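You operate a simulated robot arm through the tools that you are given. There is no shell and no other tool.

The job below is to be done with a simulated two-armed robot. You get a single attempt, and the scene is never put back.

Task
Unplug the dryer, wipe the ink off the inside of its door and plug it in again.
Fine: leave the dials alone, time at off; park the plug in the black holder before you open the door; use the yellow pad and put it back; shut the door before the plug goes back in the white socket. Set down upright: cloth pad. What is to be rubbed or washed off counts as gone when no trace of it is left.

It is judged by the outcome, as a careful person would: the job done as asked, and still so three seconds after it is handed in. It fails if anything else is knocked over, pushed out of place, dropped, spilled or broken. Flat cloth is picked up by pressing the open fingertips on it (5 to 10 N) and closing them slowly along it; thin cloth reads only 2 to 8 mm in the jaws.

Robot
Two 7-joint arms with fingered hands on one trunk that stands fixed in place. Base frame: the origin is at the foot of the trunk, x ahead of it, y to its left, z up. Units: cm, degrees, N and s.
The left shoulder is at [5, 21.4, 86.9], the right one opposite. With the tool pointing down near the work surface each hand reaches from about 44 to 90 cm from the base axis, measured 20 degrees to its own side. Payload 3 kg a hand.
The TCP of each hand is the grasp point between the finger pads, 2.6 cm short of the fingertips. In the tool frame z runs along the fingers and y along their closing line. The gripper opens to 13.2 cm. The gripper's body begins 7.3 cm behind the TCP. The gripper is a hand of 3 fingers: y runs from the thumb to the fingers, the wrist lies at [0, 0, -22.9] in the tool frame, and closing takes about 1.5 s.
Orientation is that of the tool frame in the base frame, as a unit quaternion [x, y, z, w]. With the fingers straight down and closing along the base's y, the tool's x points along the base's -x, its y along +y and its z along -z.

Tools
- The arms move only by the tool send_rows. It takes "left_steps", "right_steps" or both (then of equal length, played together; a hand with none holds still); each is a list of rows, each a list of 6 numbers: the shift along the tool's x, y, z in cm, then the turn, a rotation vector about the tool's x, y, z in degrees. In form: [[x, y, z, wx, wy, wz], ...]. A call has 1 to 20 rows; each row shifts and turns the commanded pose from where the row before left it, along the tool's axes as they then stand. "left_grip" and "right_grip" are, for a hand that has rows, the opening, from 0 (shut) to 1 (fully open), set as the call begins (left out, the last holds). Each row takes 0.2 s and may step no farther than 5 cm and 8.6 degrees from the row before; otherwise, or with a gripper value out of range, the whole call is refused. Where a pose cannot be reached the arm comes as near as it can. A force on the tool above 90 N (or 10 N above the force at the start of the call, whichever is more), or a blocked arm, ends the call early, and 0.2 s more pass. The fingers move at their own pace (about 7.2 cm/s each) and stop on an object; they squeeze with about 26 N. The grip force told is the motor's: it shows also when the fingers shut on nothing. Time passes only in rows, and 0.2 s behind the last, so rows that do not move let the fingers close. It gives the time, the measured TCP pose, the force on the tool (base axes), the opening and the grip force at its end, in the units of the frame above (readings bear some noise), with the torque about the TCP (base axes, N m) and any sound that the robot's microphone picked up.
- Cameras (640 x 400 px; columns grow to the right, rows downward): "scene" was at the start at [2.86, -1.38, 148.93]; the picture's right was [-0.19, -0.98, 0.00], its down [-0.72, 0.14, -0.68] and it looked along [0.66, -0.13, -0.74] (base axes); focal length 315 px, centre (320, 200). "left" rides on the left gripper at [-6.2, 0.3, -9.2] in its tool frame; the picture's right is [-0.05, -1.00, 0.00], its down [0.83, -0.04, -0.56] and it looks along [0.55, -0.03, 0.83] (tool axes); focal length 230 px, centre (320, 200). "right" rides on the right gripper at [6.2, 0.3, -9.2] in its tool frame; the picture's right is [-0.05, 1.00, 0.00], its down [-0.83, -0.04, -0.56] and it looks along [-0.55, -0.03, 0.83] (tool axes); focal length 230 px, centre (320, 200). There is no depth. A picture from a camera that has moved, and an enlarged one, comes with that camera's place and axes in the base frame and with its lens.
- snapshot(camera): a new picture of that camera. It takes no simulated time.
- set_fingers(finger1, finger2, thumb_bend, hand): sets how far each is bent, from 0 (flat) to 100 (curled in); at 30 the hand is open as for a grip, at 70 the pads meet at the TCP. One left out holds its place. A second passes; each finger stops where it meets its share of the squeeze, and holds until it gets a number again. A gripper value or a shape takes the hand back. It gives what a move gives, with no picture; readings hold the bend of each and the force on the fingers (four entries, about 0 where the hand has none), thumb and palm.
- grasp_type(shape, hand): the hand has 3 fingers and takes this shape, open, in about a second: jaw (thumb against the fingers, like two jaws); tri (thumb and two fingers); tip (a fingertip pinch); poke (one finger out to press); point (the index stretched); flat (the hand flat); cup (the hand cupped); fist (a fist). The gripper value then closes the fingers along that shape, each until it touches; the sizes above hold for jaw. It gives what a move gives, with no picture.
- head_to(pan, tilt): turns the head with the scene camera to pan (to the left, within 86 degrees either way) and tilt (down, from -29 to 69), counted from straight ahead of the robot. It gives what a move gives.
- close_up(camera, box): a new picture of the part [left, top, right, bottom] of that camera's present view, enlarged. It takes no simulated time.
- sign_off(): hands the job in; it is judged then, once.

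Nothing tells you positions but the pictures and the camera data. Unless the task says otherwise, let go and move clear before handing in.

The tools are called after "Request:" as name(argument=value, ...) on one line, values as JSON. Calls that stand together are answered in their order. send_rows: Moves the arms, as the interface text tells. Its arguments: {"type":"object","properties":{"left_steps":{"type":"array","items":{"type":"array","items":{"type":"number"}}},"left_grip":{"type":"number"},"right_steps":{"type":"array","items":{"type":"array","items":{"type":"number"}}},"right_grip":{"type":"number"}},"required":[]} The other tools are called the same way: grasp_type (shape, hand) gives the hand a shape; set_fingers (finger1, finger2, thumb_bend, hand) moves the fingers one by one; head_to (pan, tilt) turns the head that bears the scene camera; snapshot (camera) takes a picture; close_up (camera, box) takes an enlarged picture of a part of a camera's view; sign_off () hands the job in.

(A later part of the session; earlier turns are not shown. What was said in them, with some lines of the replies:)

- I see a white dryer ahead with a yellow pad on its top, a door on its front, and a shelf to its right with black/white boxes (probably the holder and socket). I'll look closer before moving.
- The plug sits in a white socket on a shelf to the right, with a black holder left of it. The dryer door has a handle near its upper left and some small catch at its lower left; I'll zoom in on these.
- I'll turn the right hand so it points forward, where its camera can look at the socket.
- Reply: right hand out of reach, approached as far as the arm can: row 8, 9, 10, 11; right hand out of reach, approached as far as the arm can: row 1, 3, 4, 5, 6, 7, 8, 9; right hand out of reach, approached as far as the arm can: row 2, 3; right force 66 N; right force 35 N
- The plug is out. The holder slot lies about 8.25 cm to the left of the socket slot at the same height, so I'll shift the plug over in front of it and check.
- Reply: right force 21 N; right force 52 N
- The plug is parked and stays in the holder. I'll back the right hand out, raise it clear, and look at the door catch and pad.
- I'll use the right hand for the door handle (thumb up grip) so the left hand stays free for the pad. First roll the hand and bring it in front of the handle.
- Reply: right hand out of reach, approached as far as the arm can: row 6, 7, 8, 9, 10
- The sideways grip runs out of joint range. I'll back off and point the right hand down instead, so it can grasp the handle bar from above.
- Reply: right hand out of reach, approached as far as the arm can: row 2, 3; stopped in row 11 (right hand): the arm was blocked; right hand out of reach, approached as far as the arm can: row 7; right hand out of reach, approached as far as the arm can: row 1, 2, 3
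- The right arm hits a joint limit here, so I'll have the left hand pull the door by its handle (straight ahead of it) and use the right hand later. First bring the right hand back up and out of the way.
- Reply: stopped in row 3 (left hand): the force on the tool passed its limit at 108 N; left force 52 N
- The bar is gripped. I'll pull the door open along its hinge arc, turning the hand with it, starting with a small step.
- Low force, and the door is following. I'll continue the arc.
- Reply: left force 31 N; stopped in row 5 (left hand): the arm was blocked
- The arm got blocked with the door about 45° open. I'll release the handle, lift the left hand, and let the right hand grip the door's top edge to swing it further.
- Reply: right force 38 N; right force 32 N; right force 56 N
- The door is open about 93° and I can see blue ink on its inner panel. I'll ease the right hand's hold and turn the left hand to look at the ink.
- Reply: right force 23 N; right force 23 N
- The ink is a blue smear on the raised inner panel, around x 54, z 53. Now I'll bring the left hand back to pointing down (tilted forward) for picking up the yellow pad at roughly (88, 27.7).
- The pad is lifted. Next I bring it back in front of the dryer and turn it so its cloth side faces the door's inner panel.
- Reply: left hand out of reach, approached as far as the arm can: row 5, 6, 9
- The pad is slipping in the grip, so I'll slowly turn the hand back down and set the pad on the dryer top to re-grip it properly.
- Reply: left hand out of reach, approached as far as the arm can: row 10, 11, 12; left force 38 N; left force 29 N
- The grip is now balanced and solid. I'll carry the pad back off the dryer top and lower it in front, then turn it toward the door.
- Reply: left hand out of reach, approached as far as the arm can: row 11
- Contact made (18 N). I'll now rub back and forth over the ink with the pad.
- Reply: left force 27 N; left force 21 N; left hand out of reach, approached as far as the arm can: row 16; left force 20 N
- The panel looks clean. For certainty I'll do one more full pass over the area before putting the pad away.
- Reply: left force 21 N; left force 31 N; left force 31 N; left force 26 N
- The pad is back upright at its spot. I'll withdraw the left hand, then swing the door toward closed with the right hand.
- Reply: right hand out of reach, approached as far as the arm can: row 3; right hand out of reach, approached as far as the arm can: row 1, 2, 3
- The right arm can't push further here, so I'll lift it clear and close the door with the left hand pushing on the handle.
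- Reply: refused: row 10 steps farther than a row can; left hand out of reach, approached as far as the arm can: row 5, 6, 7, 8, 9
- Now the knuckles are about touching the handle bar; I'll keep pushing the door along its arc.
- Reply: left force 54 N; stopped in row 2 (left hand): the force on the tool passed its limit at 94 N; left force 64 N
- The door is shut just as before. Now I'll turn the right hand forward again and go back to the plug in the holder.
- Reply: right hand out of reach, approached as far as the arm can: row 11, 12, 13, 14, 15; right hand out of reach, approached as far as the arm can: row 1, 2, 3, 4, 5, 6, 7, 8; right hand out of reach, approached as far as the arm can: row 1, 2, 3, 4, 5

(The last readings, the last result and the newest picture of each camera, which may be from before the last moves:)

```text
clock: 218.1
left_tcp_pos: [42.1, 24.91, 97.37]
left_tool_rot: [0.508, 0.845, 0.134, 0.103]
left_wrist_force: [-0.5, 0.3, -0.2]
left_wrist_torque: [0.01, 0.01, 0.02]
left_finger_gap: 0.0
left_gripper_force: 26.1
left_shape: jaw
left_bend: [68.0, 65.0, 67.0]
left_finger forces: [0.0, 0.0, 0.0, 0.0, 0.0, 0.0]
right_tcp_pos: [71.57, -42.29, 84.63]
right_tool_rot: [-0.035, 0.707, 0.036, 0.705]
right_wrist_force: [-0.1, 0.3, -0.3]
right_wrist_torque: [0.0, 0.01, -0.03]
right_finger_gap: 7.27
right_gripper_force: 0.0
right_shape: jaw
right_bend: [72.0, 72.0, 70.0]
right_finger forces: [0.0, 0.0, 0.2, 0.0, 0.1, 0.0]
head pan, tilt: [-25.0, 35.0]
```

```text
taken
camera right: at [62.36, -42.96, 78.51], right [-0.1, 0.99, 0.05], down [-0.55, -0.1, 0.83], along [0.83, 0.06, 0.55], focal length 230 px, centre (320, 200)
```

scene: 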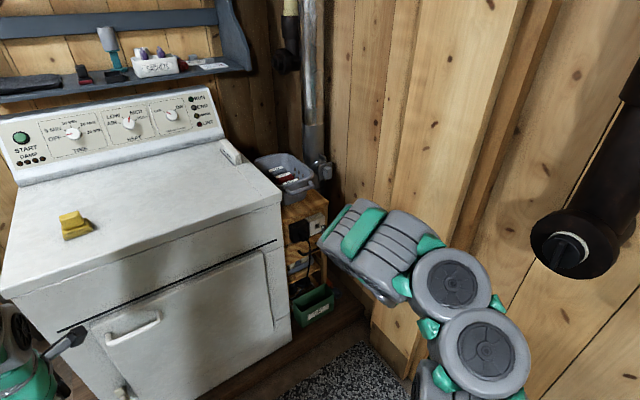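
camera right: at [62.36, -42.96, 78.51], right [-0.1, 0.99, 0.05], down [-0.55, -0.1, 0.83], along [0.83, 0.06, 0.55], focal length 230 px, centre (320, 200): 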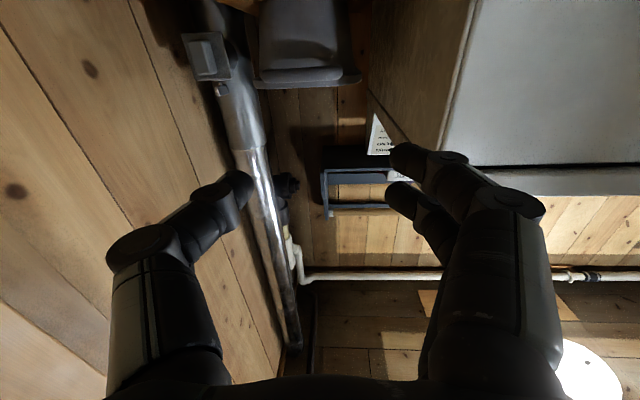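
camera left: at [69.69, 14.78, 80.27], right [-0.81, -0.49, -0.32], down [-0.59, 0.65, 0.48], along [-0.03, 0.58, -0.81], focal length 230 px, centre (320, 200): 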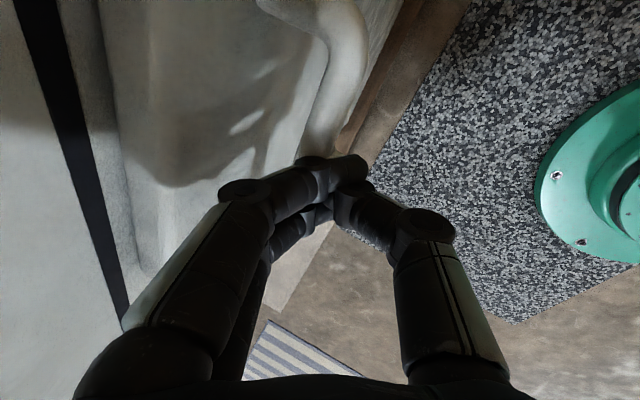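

Request:
send_rows(right_steps=[[4.1, 0.14, 0.9, 0, 0, 0], [4.1, 0.14, 0.9, 0, 0, 0], [4.1, 0.14, 0.9, 0, 0, 0], [4.1, 0.14, 0.9, 0, 0, 0], [4.1, 0.14, 0.9, 0, 0, 0]])

Request:
snapshot(camera="right")

Request:
close_up(camera="scene", box=[270, 200, 398, 280])

```text
clock: 219.3
left_tcp_pos: [42.0, 24.92, 97.4]
left_tool_rot: [0.508, 0.845, 0.134, 0.102]
left_wrist_force: [-0.4, 0.3, 0.6]
left_wrist_torque: [0.03, 0.0, 0.0]
left_finger_gap: 0.0
left_gripper_force: 25.5
left_shape: jaw
left_bend: [68.0, 65.0, 67.0]
left_finger forces: [0.0, 0.0, 0.1, 0.0, 0.0, 0.0]
right_tcp_pos: [76.1, -40.98, 64.21]
right_tool_rot: [-0.036, 0.707, 0.036, 0.705]
right_wrist_force: [0.6, -0.6, 0.0]
right_wrist_torque: [0.0, -0.02, -0.03]
right_finger_gap: 7.26
right_gripper_force: 0.0
right_shape: jaw
right_bend: [72.0, 72.0, 70.0]
right_finger forces: [0.1, 0.1, 0.0, 0.1, 0.0, 0.0]
head pan, tilt: [-25.0, 35.0]
```

```text
taken
camera right: at [66.75, -41.74, 58.04], right [-0.1, 0.99, 0.05], down [-0.55, -0.1, 0.83], along [0.83, 0.06, 0.55], focal length 230 px, centre (320, 200)
```

right: 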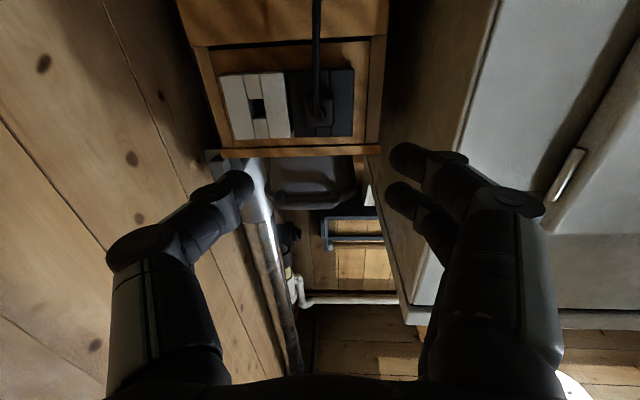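

```text
5.00 times, centred on (334, 240) of scene
camera zoom: at [3.06, -3.62, 150.76], right [-0.42, -0.91, 0.0], down [-0.52, 0.24, -0.82], along [0.74, -0.35, -0.57], focal length 1576 px, centre (250, 0)
```

zoom: 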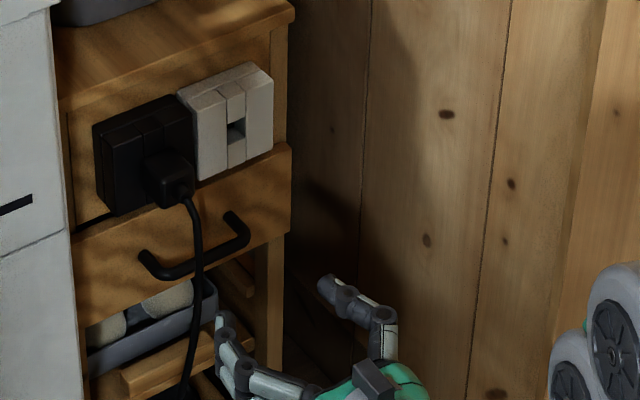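

Request:
send_rows(right_steps=[[0, 0, 3.5, -0.4, 0, 0], [0, 0, 4, 0, 0, 0], [0, 0, 4, 0, 0, 0], [0, 0, 3, 0, 0, 0]], right_grip=0.5)

Request:
snapshot(camera="right")

Request:
close_up(camera="scene", box=[280, 212, 328, 252])

```text
clock: 220.3
left_tcp_pos: [41.95, 24.85, 97.31]
left_tool_rot: [0.507, 0.845, 0.133, 0.103]
left_wrist_force: [-0.8, 0.2, 0.8]
left_wrist_torque: [-0.04, 0.03, 0.02]
left_finger_gap: 0.0
left_gripper_force: 25.8
left_shape: jaw
left_bend: [68.0, 65.0, 67.0]
left_finger forces: [0.0, 0.0, 0.0, 0.0, 0.0, 0.0]
right_tcp_pos: [90.48, -39.54, 63.95]
right_tool_rot: [-0.038, 0.708, 0.039, 0.704]
right_wrist_force: [-0.5, -0.7, -0.2]
right_wrist_torque: [0.02, -0.02, 0.02]
right_finger_gap: 6.65
right_gripper_force: 0.1
right_shape: jaw
right_bend: [73.0, 73.0, 70.0]
right_finger forces: [0.0, 0.1, 0.0, 0.0, 0.0, 0.1]
head pan, tilt: [-25.0, 35.0]
```

```text
taken
camera right: at [81.18, -40.25, 57.9], right [-0.11, 0.99, 0.05], down [-0.54, -0.1, 0.83], along [0.83, 0.06, 0.55], focal length 230 px, centre (320, 200)
```

right: 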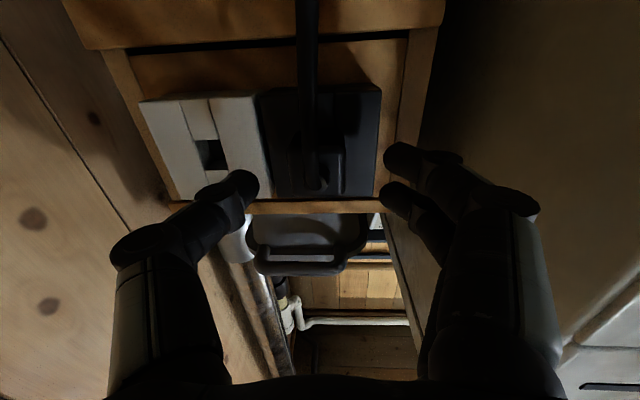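

```text
10.00 times, centred on (304, 232) of scene
camera zoom: at [3.05, -3.61, 150.76], right [-0.42, -0.91, 0.0], down [-0.52, 0.24, -0.82], along [0.74, -0.35, -0.57], focal length 3153 px, centre (480, -120)
```

zoom: 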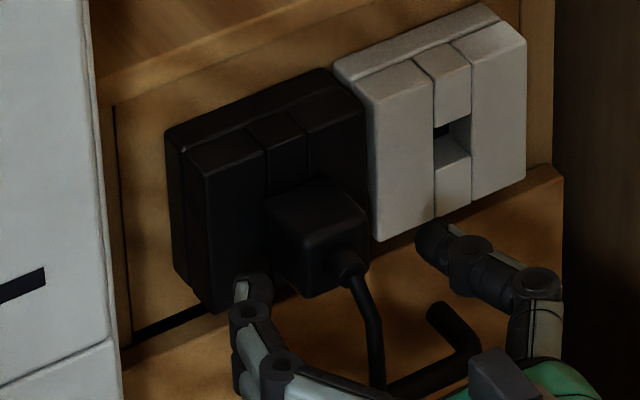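

Request:
send_rows(right_steps=[[0, 0, 1, 0, 0, 0], [0, 0, 1, 0, 0, 0], [0, 0, 0.6, 0, 0, 0]])

Request:
send_rows(right_steps=[[0, 0, 0, 0, 0, 0], [0, 0, 0, 0, 0, 0], [0, 0, 0, 0, 0, 0], [0, 0, 0, 0, 0, 0], [0, 0, 0, 0, 0, 0], [0, 0, 0, 0, 0, 0]], right_grip=0.0)

Request:
close_up(camera="right", box=[192, 40, 448, 240])

Request:
close_up(camera="scene", box=[280, 212, 328, 252])

```text
clock: 221.1
left_tcp_pos: [42.04, 24.84, 97.33]
left_tool_rot: [0.507, 0.846, 0.133, 0.103]
left_wrist_force: [0.3, -0.5, -0.3]
left_wrist_torque: [0.01, -0.02, 0.04]
left_finger_gap: 0.0
left_gripper_force: 25.7
left_shape: jaw
left_bend: [68.0, 65.0, 67.0]
left_finger forces: [0.0, 0.1, 0.1, 0.1, 0.0, 0.1]
right_tcp_pos: [92.95, -39.17, 64.2]
right_tool_rot: [-0.039, 0.707, 0.039, 0.705]
right_wrist_force: [-0.3, 0.0, 0.9]
right_wrist_torque: [-0.01, 0.02, 0.0]
right_finger_gap: 6.66
right_gripper_force: 0.1
right_shape: jaw
right_bend: [73.0, 73.0, 70.0]
right_finger forces: [0.0, 0.0, 0.0, 0.0, 0.0, 0.1]
head pan, tilt: [-25.0, 35.0]
```

```text
clock: 222.5
left_tcp_pos: [41.99, 24.94, 97.39]
left_tool_rot: [0.507, 0.845, 0.133, 0.103]
left_wrist_force: [-1.1, -0.5, 0.6]
left_wrist_torque: [-0.02, -0.01, -0.02]
left_finger_gap: 0.02
left_gripper_force: 25.4
left_shape: jaw
left_bend: [68.0, 65.0, 67.0]
left_finger forces: [0.0, 0.0, 0.0, 0.1, 0.0, 0.1]
right_tcp_pos: [93.07, -39.19, 64.15]
right_tool_rot: [-0.038, 0.707, 0.039, 0.705]
right_wrist_force: [2.8, 0.5, 0.6]
right_wrist_torque: [0.03, -0.01, 0.07]
right_finger_gap: 2.84
right_gripper_force: 26.2
right_shape: jaw
right_bend: [73.0, 73.0, 70.0]
right_finger forces: [11.7, 11.7, 0.1, 0.1, 23.4, 0.1]
head pan, tilt: [-25.0, 35.0]
```

```text
2.00 times, centred on (320, 140) of right
camera zoom: at [83.74, -39.91, 58.01], right [-0.11, 0.99, 0.05], down [-0.54, -0.1, 0.83], along [0.83, 0.06, 0.55], focal length 460 px, centre (320, 320)
```

zoom: 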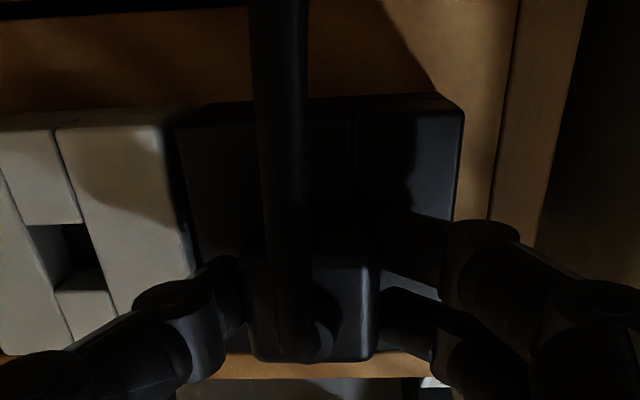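

```text
10.00 times, centred on (304, 232) of scene
camera zoom: at [3.05, -3.6, 150.76], right [-0.42, -0.91, 0.0], down [-0.52, 0.24, -0.82], along [0.74, -0.35, -0.57], focal length 3153 px, centre (480, -120)
```

zoom: 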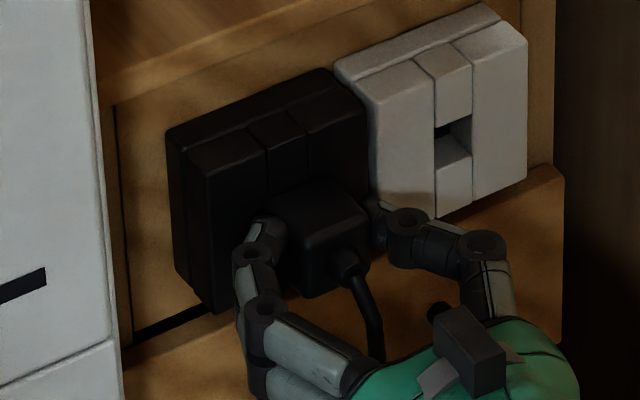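

Request:
send_rows(right_steps=[[0, 0, -0.5, 0, 0, 0], [0, 0, -0.7, 0, 0, 0], [0, 0, -1, 0, 0, 0], [0, 0, -1, 0, 0, 0], [0, 0, -1, 0, 0, 0], [0, 0, -0.8, 0, 0, 0]])

Request:
send_rows(right_steps=[[0, -2.7, 0, 0, 0, 0], [0, -2.7, 0, 0, 0, 0], [0, -2.7, 0, 0, 0, 0], [0, 0, 0, 0, 0, 0]])

Request:
close_up(camera="right", box=[192, 40, 448, 240])

Request:
close_up(camera="scene", box=[292, 212, 340, 252])

```text
clock: 223.9
left_tcp_pos: [41.96, 24.88, 97.32]
left_tool_rot: [0.507, 0.845, 0.134, 0.103]
left_wrist_force: [-0.6, 0.1, -0.2]
left_wrist_torque: [0.0, -0.01, -0.03]
left_finger_gap: 0.0
left_gripper_force: 26.2
left_shape: jaw
left_bend: [68.0, 65.0, 67.0]
left_finger forces: [0.0, 0.0, 0.0, 0.1, 0.0, 0.0]
right_tcp_pos: [88.1, -39.94, 64.11]
right_tool_rot: [-0.038, 0.708, 0.039, 0.704]
right_wrist_force: [0.3, 0.4, -0.2]
right_wrist_torque: [0.02, 0.04, 0.01]
right_finger_gap: 2.85
right_gripper_force: 26.1
right_shape: jaw
right_bend: [73.0, 73.0, 70.0]
right_finger forces: [12.0, 12.0, 0.0, 0.1, 24.1, 0.0]
head pan, tilt: [-25.0, 35.0]
```

```text
clock: 224.9
left_tcp_pos: [42.03, 24.99, 97.39]
left_tool_rot: [0.507, 0.845, 0.134, 0.103]
left_wrist_force: [0.1, 0.9, 0.6]
left_wrist_torque: [-0.01, 0.0, 0.01]
left_finger_gap: 0.0
left_gripper_force: 25.9
left_shape: jaw
left_bend: [68.0, 65.0, 67.0]
left_finger forces: [0.0, 0.0, 0.1, 0.0, 0.0, 0.0]
right_tcp_pos: [88.85, -47.85, 64.11]
right_tool_rot: [-0.037, 0.708, 0.039, 0.704]
right_wrist_force: [0.6, 0.2, 0.2]
right_wrist_torque: [-0.01, -0.01, 0.01]
right_finger_gap: 2.87
right_gripper_force: 26.4
right_shape: jaw
right_bend: [73.0, 73.0, 70.0]
right_finger forces: [12.0, 12.0, 0.1, 0.1, 24.0, 0.0]
head pan, tilt: [-25.0, 35.0]
```

```text
2.00 times, centred on (320, 140) of right
camera zoom: at [79.56, -48.57, 57.95], right [-0.11, 0.99, 0.05], down [-0.54, -0.1, 0.83], along [0.83, 0.06, 0.55], focal length 460 px, centre (320, 320)
```

zoom: 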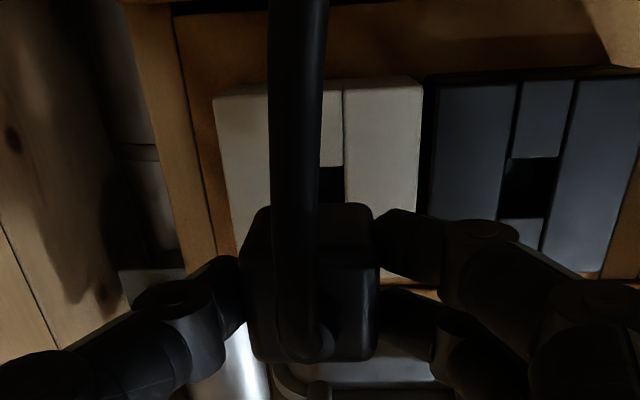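

```text
10.00 times, centred on (316, 232) of scene
camera zoom: at [3.05, -3.6, 150.76], right [-0.42, -0.91, 0.0], down [-0.52, 0.24, -0.82], along [0.74, -0.35, -0.57], focal length 3153 px, centre (360, -120)
```

zoom: 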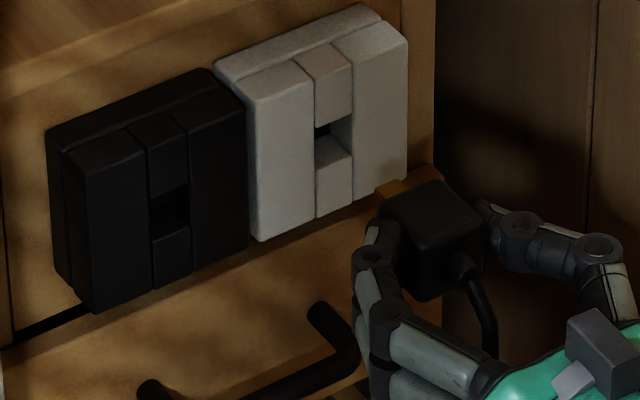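

Request:
send_rows(right_steps=[[0, 0, 0.8, 0, 0, 0], [0, 0, 0.9, 0, 0, 0], [0, 0, 0.9, 0, 0, 0], [0, 0, 0.7, 0, 0, 0]])

Request:
close_up(camera="right", box=[192, 40, 448, 240])

Request:
close_up(camera="scene", box=[292, 212, 340, 252])

```text
clock: 225.9
left_tcp_pos: [42.05, 24.84, 97.32]
left_tool_rot: [0.507, 0.845, 0.135, 0.103]
left_wrist_force: [0.1, 0.6, 0.8]
left_wrist_torque: [0.01, 0.02, -0.01]
left_finger_gap: 0.02
left_gripper_force: 25.0
left_shape: jaw
left_bend: [68.0, 65.0, 67.0]
left_finger forces: [0.0, 0.0, 0.0, 0.1, 0.0, 0.0]
right_tcp_pos: [92.21, -47.5, 63.9]
right_tool_rot: [-0.039, 0.708, 0.041, 0.704]
right_wrist_force: [0.1, 0.4, 0.4]
right_wrist_torque: [-0.02, 0.02, -0.03]
right_finger_gap: 2.85
right_gripper_force: 26.3
right_shape: jaw
right_bend: [73.0, 73.0, 70.0]
right_finger forces: [11.9, 12.0, 0.1, 0.0, 24.0, 0.1]
head pan, tilt: [-25.0, 35.0]
```

```text
2.00 times, centred on (320, 140) of right
camera zoom: at [82.91, -48.19, 57.92], right [-0.11, 0.99, 0.05], down [-0.54, -0.1, 0.83], along [0.83, 0.06, 0.55], focal length 460 px, centre (320, 320)
```

zoom: 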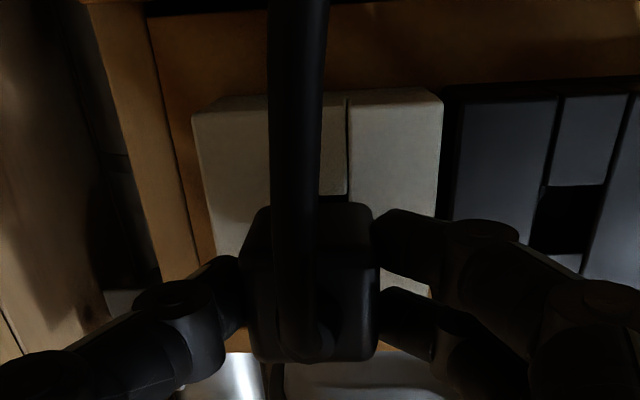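

```text
10.00 times, centred on (316, 232) of scene
camera zoom: at [3.05, -3.6, 150.76], right [-0.42, -0.91, 0.0], down [-0.52, 0.24, -0.82], along [0.74, -0.35, -0.57], focal length 3153 px, centre (360, -120)
```

zoom: 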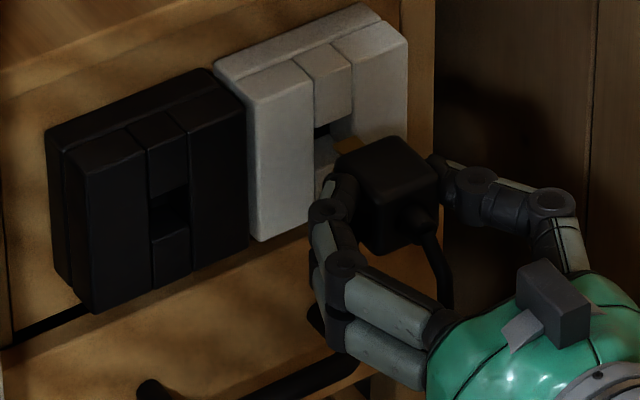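

Request:
send_rows(right_steps=[[0, 0, 0.4, 0, 0, 0], [0, 0, 0.4, 0, 0, 0], [0, 0, 0.3, 0, 0, 0]])

Request:
send_rows(right_steps=[[0, 0, 0.3, 0, 0, 0], [0, 0, 0.3, 0, 0, 0], [0, 0, 0.2, 0, 0, 0]])

Request:
close_up(camera="scene", box=[292, 212, 340, 252])

```text
clock: 226.7
left_tcp_pos: [41.93, 25.09, 97.4]
left_tool_rot: [0.507, 0.845, 0.134, 0.102]
left_wrist_force: [0.7, 0.8, 0.6]
left_wrist_torque: [0.03, -0.01, 0.02]
left_finger_gap: 0.0
left_gripper_force: 26.1
left_shape: jaw
left_bend: [68.0, 65.0, 67.0]
left_finger forces: [0.0, 0.0, 0.0, 0.1, 0.1, 0.0]
right_tcp_pos: [93.28, -47.46, 64.09]
right_tool_rot: [-0.038, 0.707, 0.038, 0.705]
right_wrist_force: [0.6, 0.4, 0.5]
right_wrist_torque: [0.0, -0.01, -0.02]
right_finger_gap: 2.83
right_gripper_force: 25.8
right_shape: jaw
right_bend: [73.0, 73.0, 70.0]
right_finger forces: [12.1, 12.0, 0.1, 0.1, 23.9, 0.0]
head pan, tilt: [-25.0, 35.0]
```

```text
clock: 227.5
left_tcp_pos: [42.11, 24.96, 97.29]
left_tool_rot: [0.507, 0.845, 0.134, 0.103]
left_wrist_force: [-0.4, 0.6, -0.3]
left_wrist_torque: [0.0, 0.01, -0.01]
left_finger_gap: 0.0
left_gripper_force: 25.9
left_shape: jaw
left_bend: [68.0, 65.0, 67.0]
left_finger forces: [0.0, 0.0, 0.0, 0.1, 0.0, 0.0]
right_tcp_pos: [94.09, -47.25, 63.99]
right_tool_rot: [-0.038, 0.708, 0.039, 0.704]
right_wrist_force: [-3.9, 1.3, -0.6]
right_wrist_torque: [-0.01, 0.0, 0.09]
right_finger_gap: 2.85
right_gripper_force: 26.2
right_shape: jaw
right_bend: [73.0, 73.0, 70.0]
right_finger forces: [13.0, 13.1, 0.1, 0.1, 24.0, 0.0]
head pan, tilt: [-25.0, 35.0]
```

```text
10.00 times, centred on (316, 232) of scene
camera zoom: at [3.05, -3.6, 150.76], right [-0.42, -0.91, 0.0], down [-0.52, 0.24, -0.82], along [0.74, -0.35, -0.57], focal length 3153 px, centre (360, -120)
```

zoom: 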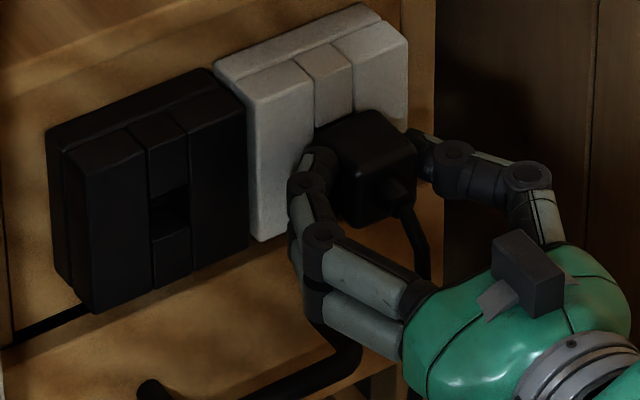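

Request:
send_rows(right_steps=[[0, 0, 0.25, 0, 0, 0], [0, 0, 0.25, 0, 0, 0], [0, 0, 0, 0, 0, 0]])

Request:
send_rows(right_steps=[[0, 0, 0.25, 0, 0, 0], [0, 0, 0.2, 0, 0, 0], [0, 0, 0, 0, 0, 0]])

Request:
close_up(camera="scene", box=[304, 214, 336, 238])

Request:
close_up(camera="right", box=[192, 40, 448, 240])

```text
clock: 228.3
left_tcp_pos: [41.98, 24.92, 97.41]
left_tool_rot: [0.507, 0.846, 0.134, 0.103]
left_wrist_force: [0.4, 0.7, 0.7]
left_wrist_torque: [0.0, 0.03, 0.02]
left_finger_gap: 0.02
left_gripper_force: 25.5
left_shape: jaw
left_bend: [68.0, 65.0, 67.0]
left_finger forces: [0.0, 0.1, 0.0, 0.0, 0.0, 0.1]
right_tcp_pos: [94.63, -47.35, 64.25]
right_tool_rot: [-0.037, 0.708, 0.038, 0.704]
right_wrist_force: [-24.9, 2.2, 0.0]
right_wrist_torque: [0.04, 0.01, 0.25]
right_finger_gap: 2.98
right_gripper_force: 26.4
right_shape: jaw
right_bend: [74.0, 73.0, 71.0]
right_finger forces: [16.4, 16.1, 0.1, 0.1, 26.8, 0.0]
head pan, tilt: [-25.0, 35.0]
```

```text
clock: 229.1
left_tcp_pos: [41.95, 24.98, 97.29]
left_tool_rot: [0.508, 0.845, 0.133, 0.103]
left_wrist_force: [-0.4, -0.5, -0.5]
left_wrist_torque: [0.04, -0.02, 0.0]
left_finger_gap: 0.01
left_gripper_force: 26.0
left_shape: jaw
left_bend: [68.0, 65.0, 67.0]
left_finger forces: [0.0, 0.1, 0.0, 0.1, 0.1, 0.1]
right_tcp_pos: [94.72, -47.39, 64.06]
right_tool_rot: [-0.036, 0.708, 0.037, 0.704]
right_wrist_force: [-57.9, 0.3, 4.1]
right_wrist_torque: [0.02, -0.05, 0.39]
right_finger_gap: 3.44
right_gripper_force: 25.7
right_shape: jaw
right_bend: [75.0, 75.0, 73.0]
right_finger forces: [20.7, 20.7, 0.0, 0.1, 31.6, 0.0]
head pan, tilt: [-25.0, 35.0]
```

```text
16.00 times, centred on (320, 226) of scene
camera zoom: at [2.98, -3.6, 150.76], right [-0.42, -0.91, 0.0], down [-0.52, 0.24, -0.82], along [0.74, -0.35, -0.57], focal length 5044 px, centre (320, -216)
```

zoom: 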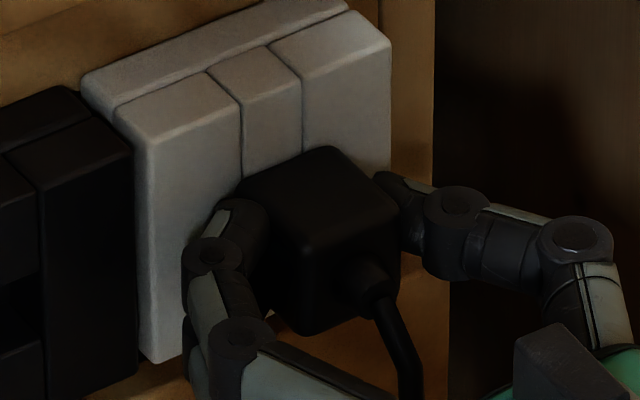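

```text
2.00 times, centred on (320, 140) of right
camera zoom: at [85.55, -48.13, 57.98], right [-0.1, 0.99, 0.05], down [-0.54, -0.1, 0.83], along [0.83, 0.06, 0.55], focal length 460 px, centre (320, 320)
```

zoom: 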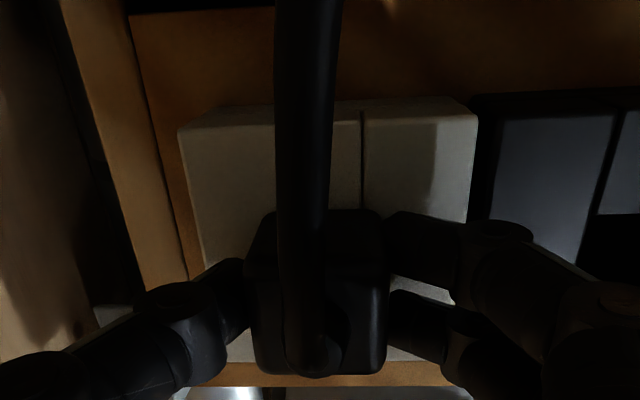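

Request:
send_rows(right_steps=[[0, 0, -0.3, 0, 0, 0], [0, 0, -0.15, 0, 0, 0]])

Request:
send_rows(right_steps=[[0, 0, 0, 0, 0, 0], [0, 0, 0, 0, 0, 0], [0, 0, 0, 0, 0, 0], [0, 0, 0, 0, 0, 0], [0, 0, 0, 0, 0, 0]], right_grip=0.5)

Request:
close_up(camera="scene", box=[286, 210, 350, 250])

```text
clock: 229.7
left_tcp_pos: [41.97, 24.99, 97.37]
left_tool_rot: [0.507, 0.846, 0.134, 0.103]
left_wrist_force: [-0.4, 0.3, -0.3]
left_wrist_torque: [-0.03, -0.01, -0.03]
left_finger_gap: 0.0
left_gripper_force: 26.5
left_shape: jaw
left_bend: [68.0, 65.0, 67.0]
left_finger forces: [0.0, 0.0, 0.0, 0.0, 0.0, 0.0]
right_tcp_pos: [94.69, -47.23, 64.14]
right_tool_rot: [-0.037, 0.708, 0.038, 0.704]
right_wrist_force: [-19.0, -6.1, -5.8]
right_wrist_torque: [0.05, 0.07, -0.06]
right_finger_gap: 3.24
right_gripper_force: 25.8
right_shape: jaw
right_bend: [75.0, 75.0, 72.0]
right_finger forces: [14.0, 13.9, 0.0, 0.0, 31.1, 0.0]
head pan, tilt: [-25.0, 35.0]
```

```text
clock: 230.9
left_tcp_pos: [42.0, 24.94, 97.3]
left_tool_rot: [0.506, 0.846, 0.133, 0.103]
left_wrist_force: [0.2, -0.6, -0.2]
left_wrist_torque: [0.0, -0.04, 0.0]
left_finger_gap: 0.0
left_gripper_force: 27.0
left_shape: jaw
left_bend: [68.0, 65.0, 67.0]
left_finger forces: [0.0, 0.0, 0.1, 0.0, 0.0, 0.0]
right_tcp_pos: [94.59, -47.27, 64.18]
right_tool_rot: [-0.038, 0.708, 0.039, 0.705]
right_wrist_force: [0.0, -0.7, 0.0]
right_wrist_torque: [0.0, -0.01, 0.04]
right_finger_gap: 6.53
right_gripper_force: 0.0
right_shape: jaw
right_bend: [73.0, 73.0, 70.0]
right_finger forces: [0.0, 0.1, 0.1, 0.1, 0.0, 0.0]
head pan, tilt: [-25.0, 35.0]
```

```text
10.00 times, centred on (318, 230) of scene
camera zoom: at [3.05, -3.6, 150.76], right [-0.42, -0.91, 0.0], down [-0.52, 0.24, -0.82], along [0.74, -0.35, -0.57], focal length 3153 px, centre (340, -100)
```

zoom: 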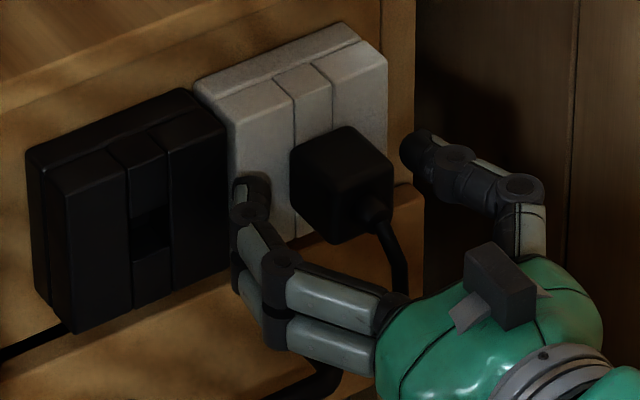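

Request:
send_rows(right_steps=[[0, 0, -2, 0, 0, 0], [0, 0, -3, 0, 0, 0], [0, 0, -4, 0, 0, 0], [0, 0, -4, 0, 0, 0], [0, 0, -4, 0, 0, 0], [-3, 0, -3, 0, 0, 0], [-4.5, 0, -1, 0, 0, 0], [-4.5, 0, -1, 0, 0, 0], [-4.5, 0, -1, 0, 0, 0], [-4.5, 0, -1, 0, 0, 0], [-4.5, 0, -1, 0, 0, 0], [-4.5, 0, -1, 0, 0, 0], [-4.5, 0, -1, 0, 0, 0], [-4.5, 0, -1, 0, 0, 0]])

Request:
snapshot(camera="scene")

Request:
close_up(camera="scene", box=[270, 190, 350, 330])

Request:
close_up(camera="scene", box=[0, 80, 240, 260])

Request:
close_up(camera="scene", box=[286, 210, 350, 250])

```text
clock: 233.9
left_tcp_pos: [41.94, 24.95, 97.31]
left_tool_rot: [0.507, 0.845, 0.134, 0.102]
left_wrist_force: [0.0, -0.4, 0.0]
left_wrist_torque: [-0.04, -0.01, -0.01]
left_finger_gap: 0.01
left_gripper_force: 26.4
left_shape: jaw
left_bend: [68.0, 65.0, 67.0]
left_finger forces: [0.1, 0.0, 0.0, 0.0, 0.0, 0.0]
right_tcp_pos: [66.65, -50.38, 103.45]
right_tool_rot: [-0.038, 0.708, 0.038, 0.704]
right_wrist_force: [-0.5, 0.6, -0.4]
right_wrist_torque: [0.0, 0.05, -0.02]
right_finger_gap: 6.57
right_gripper_force: 0.0
right_shape: jaw
right_bend: [73.0, 73.0, 70.0]
right_finger forces: [0.0, 0.0, 0.1, 0.1, 0.1, 0.0]
head pan, tilt: [-25.0, 35.0]
```

```text
taken
```

scene: 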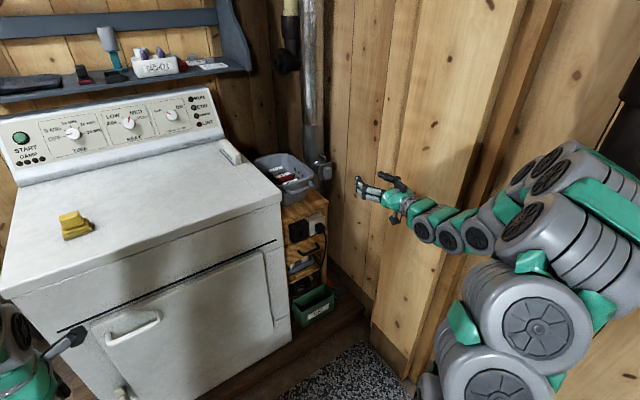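

```text
2.86 times, centred on (310, 260) of scene
camera zoom: at [3.04, -3.59, 150.76], right [-0.42, -0.91, 0.0], down [-0.52, 0.24, -0.82], along [0.74, -0.35, -0.57], focal length 901 px, centre (349, 29)
```

zoom: 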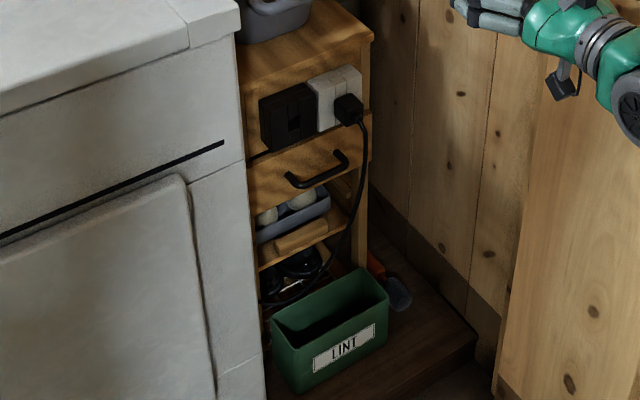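

```text
2.22 times, centred on (120, 170) of scene
camera zoom: at [3.04, -3.59, 150.76], right [-0.42, -0.91, 0.0], down [-0.52, 0.24, -0.82], along [0.74, -0.35, -0.57], focal length 701 px, centre (764, 267)
```

zoom: 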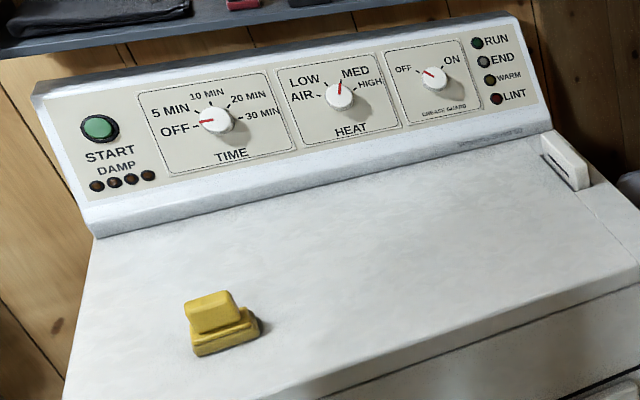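

```text
10.00 times, centred on (318, 230) of scene
camera zoom: at [3.04, -3.59, 150.76], right [-0.42, -0.91, 0.0], down [-0.52, 0.24, -0.82], along [0.74, -0.35, -0.57], focal length 3153 px, centre (340, -100)
```

zoom: 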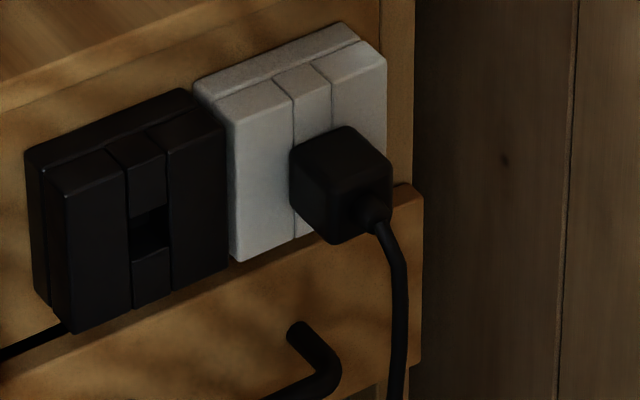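

Request:
head_to(pan=0, tilt=48)

Request:
close_up(camera="scene", box=[216, 180, 296, 230])

Request:
snapshot(camera="scene")

```text
clock: 234.8
left_tcp_pos: [42.03, 24.96, 97.27]
left_tool_rot: [0.507, 0.845, 0.134, 0.103]
left_wrist_force: [0.3, -1.1, -0.3]
left_wrist_torque: [-0.02, 0.0, 0.02]
left_finger_gap: 0.0
left_gripper_force: 25.8
left_shape: jaw
left_bend: [68.0, 65.0, 67.0]
left_finger forces: [0.0, 0.0, 0.1, 0.1, 0.1, 0.0]
right_tcp_pos: [66.78, -50.51, 103.29]
right_tool_rot: [-0.038, 0.708, 0.039, 0.704]
right_wrist_force: [0.0, -0.9, -0.1]
right_wrist_torque: [0.01, 0.0, 0.04]
right_finger_gap: 6.57
right_gripper_force: 0.2
right_shape: jaw
right_bend: [73.0, 73.0, 70.0]
right_finger forces: [0.1, 0.1, 0.0, 0.0, 0.1, 0.1]
head pan, tilt: [0.0, 48.0]
```

```text
8.00 times, centred on (256, 205) of scene
camera zoom: at [2.95, 0.11, 148.86], right [0.0, -1.0, 0.0], down [-0.74, 0.0, -0.67], along [0.67, 0.0, -0.74], focal length 2522 px, centre (832, 160)
```

zoom: 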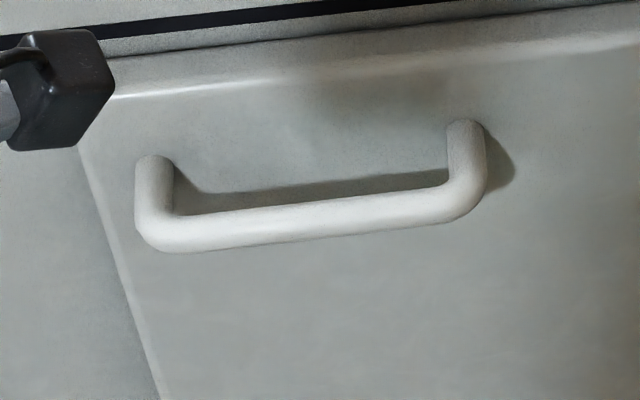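

```text
taken
```

scene: 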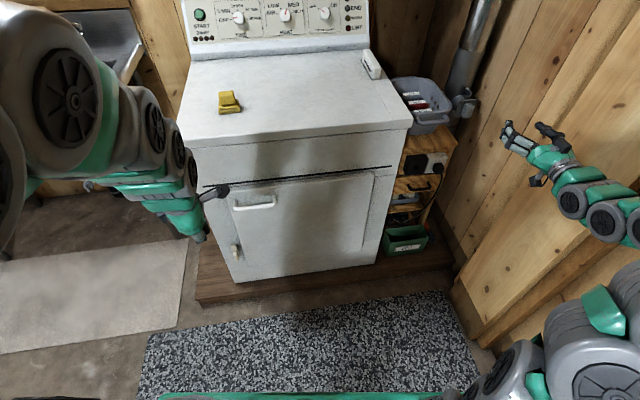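

Everything checks out in the pictures. The dryer is plugged back into the white socket and its door is shut. The ink is gone from the inside of the door, the pad stands upright where it was, time is still at off, and both hands are clear. I'm handing the job in.

Request:
sign_off()

```text
The job is handed in.
```

The dryer is plugged back into the white socket, and I can no longer see any ink on the inside of the door. I've handed the job in.

- **Plug:** I parked it in the black holder before opening the door. It went back into the socket only after the door was shut, and I pushed it in until it stopped.
- **Ink:** I wiped the panel with the yellow pad, then did a second full pass to be sure. Close-up pictures afterwards showed it clean.
- **Door:** It is shut against its stop. At the handle it looks within about a millimetre of where it started.
- **Pad:** It stands upright on the dryer top, within about a centimetre of its original spot. It slipped in the hand partway through, so I set it down on the dryer top and gripped it again before wiping. I didn't drop it.
- **Dials:** I didn't touch them, and time is still at off.

In the last pictures nothing else looked moved or knocked over, and both hands are clear.
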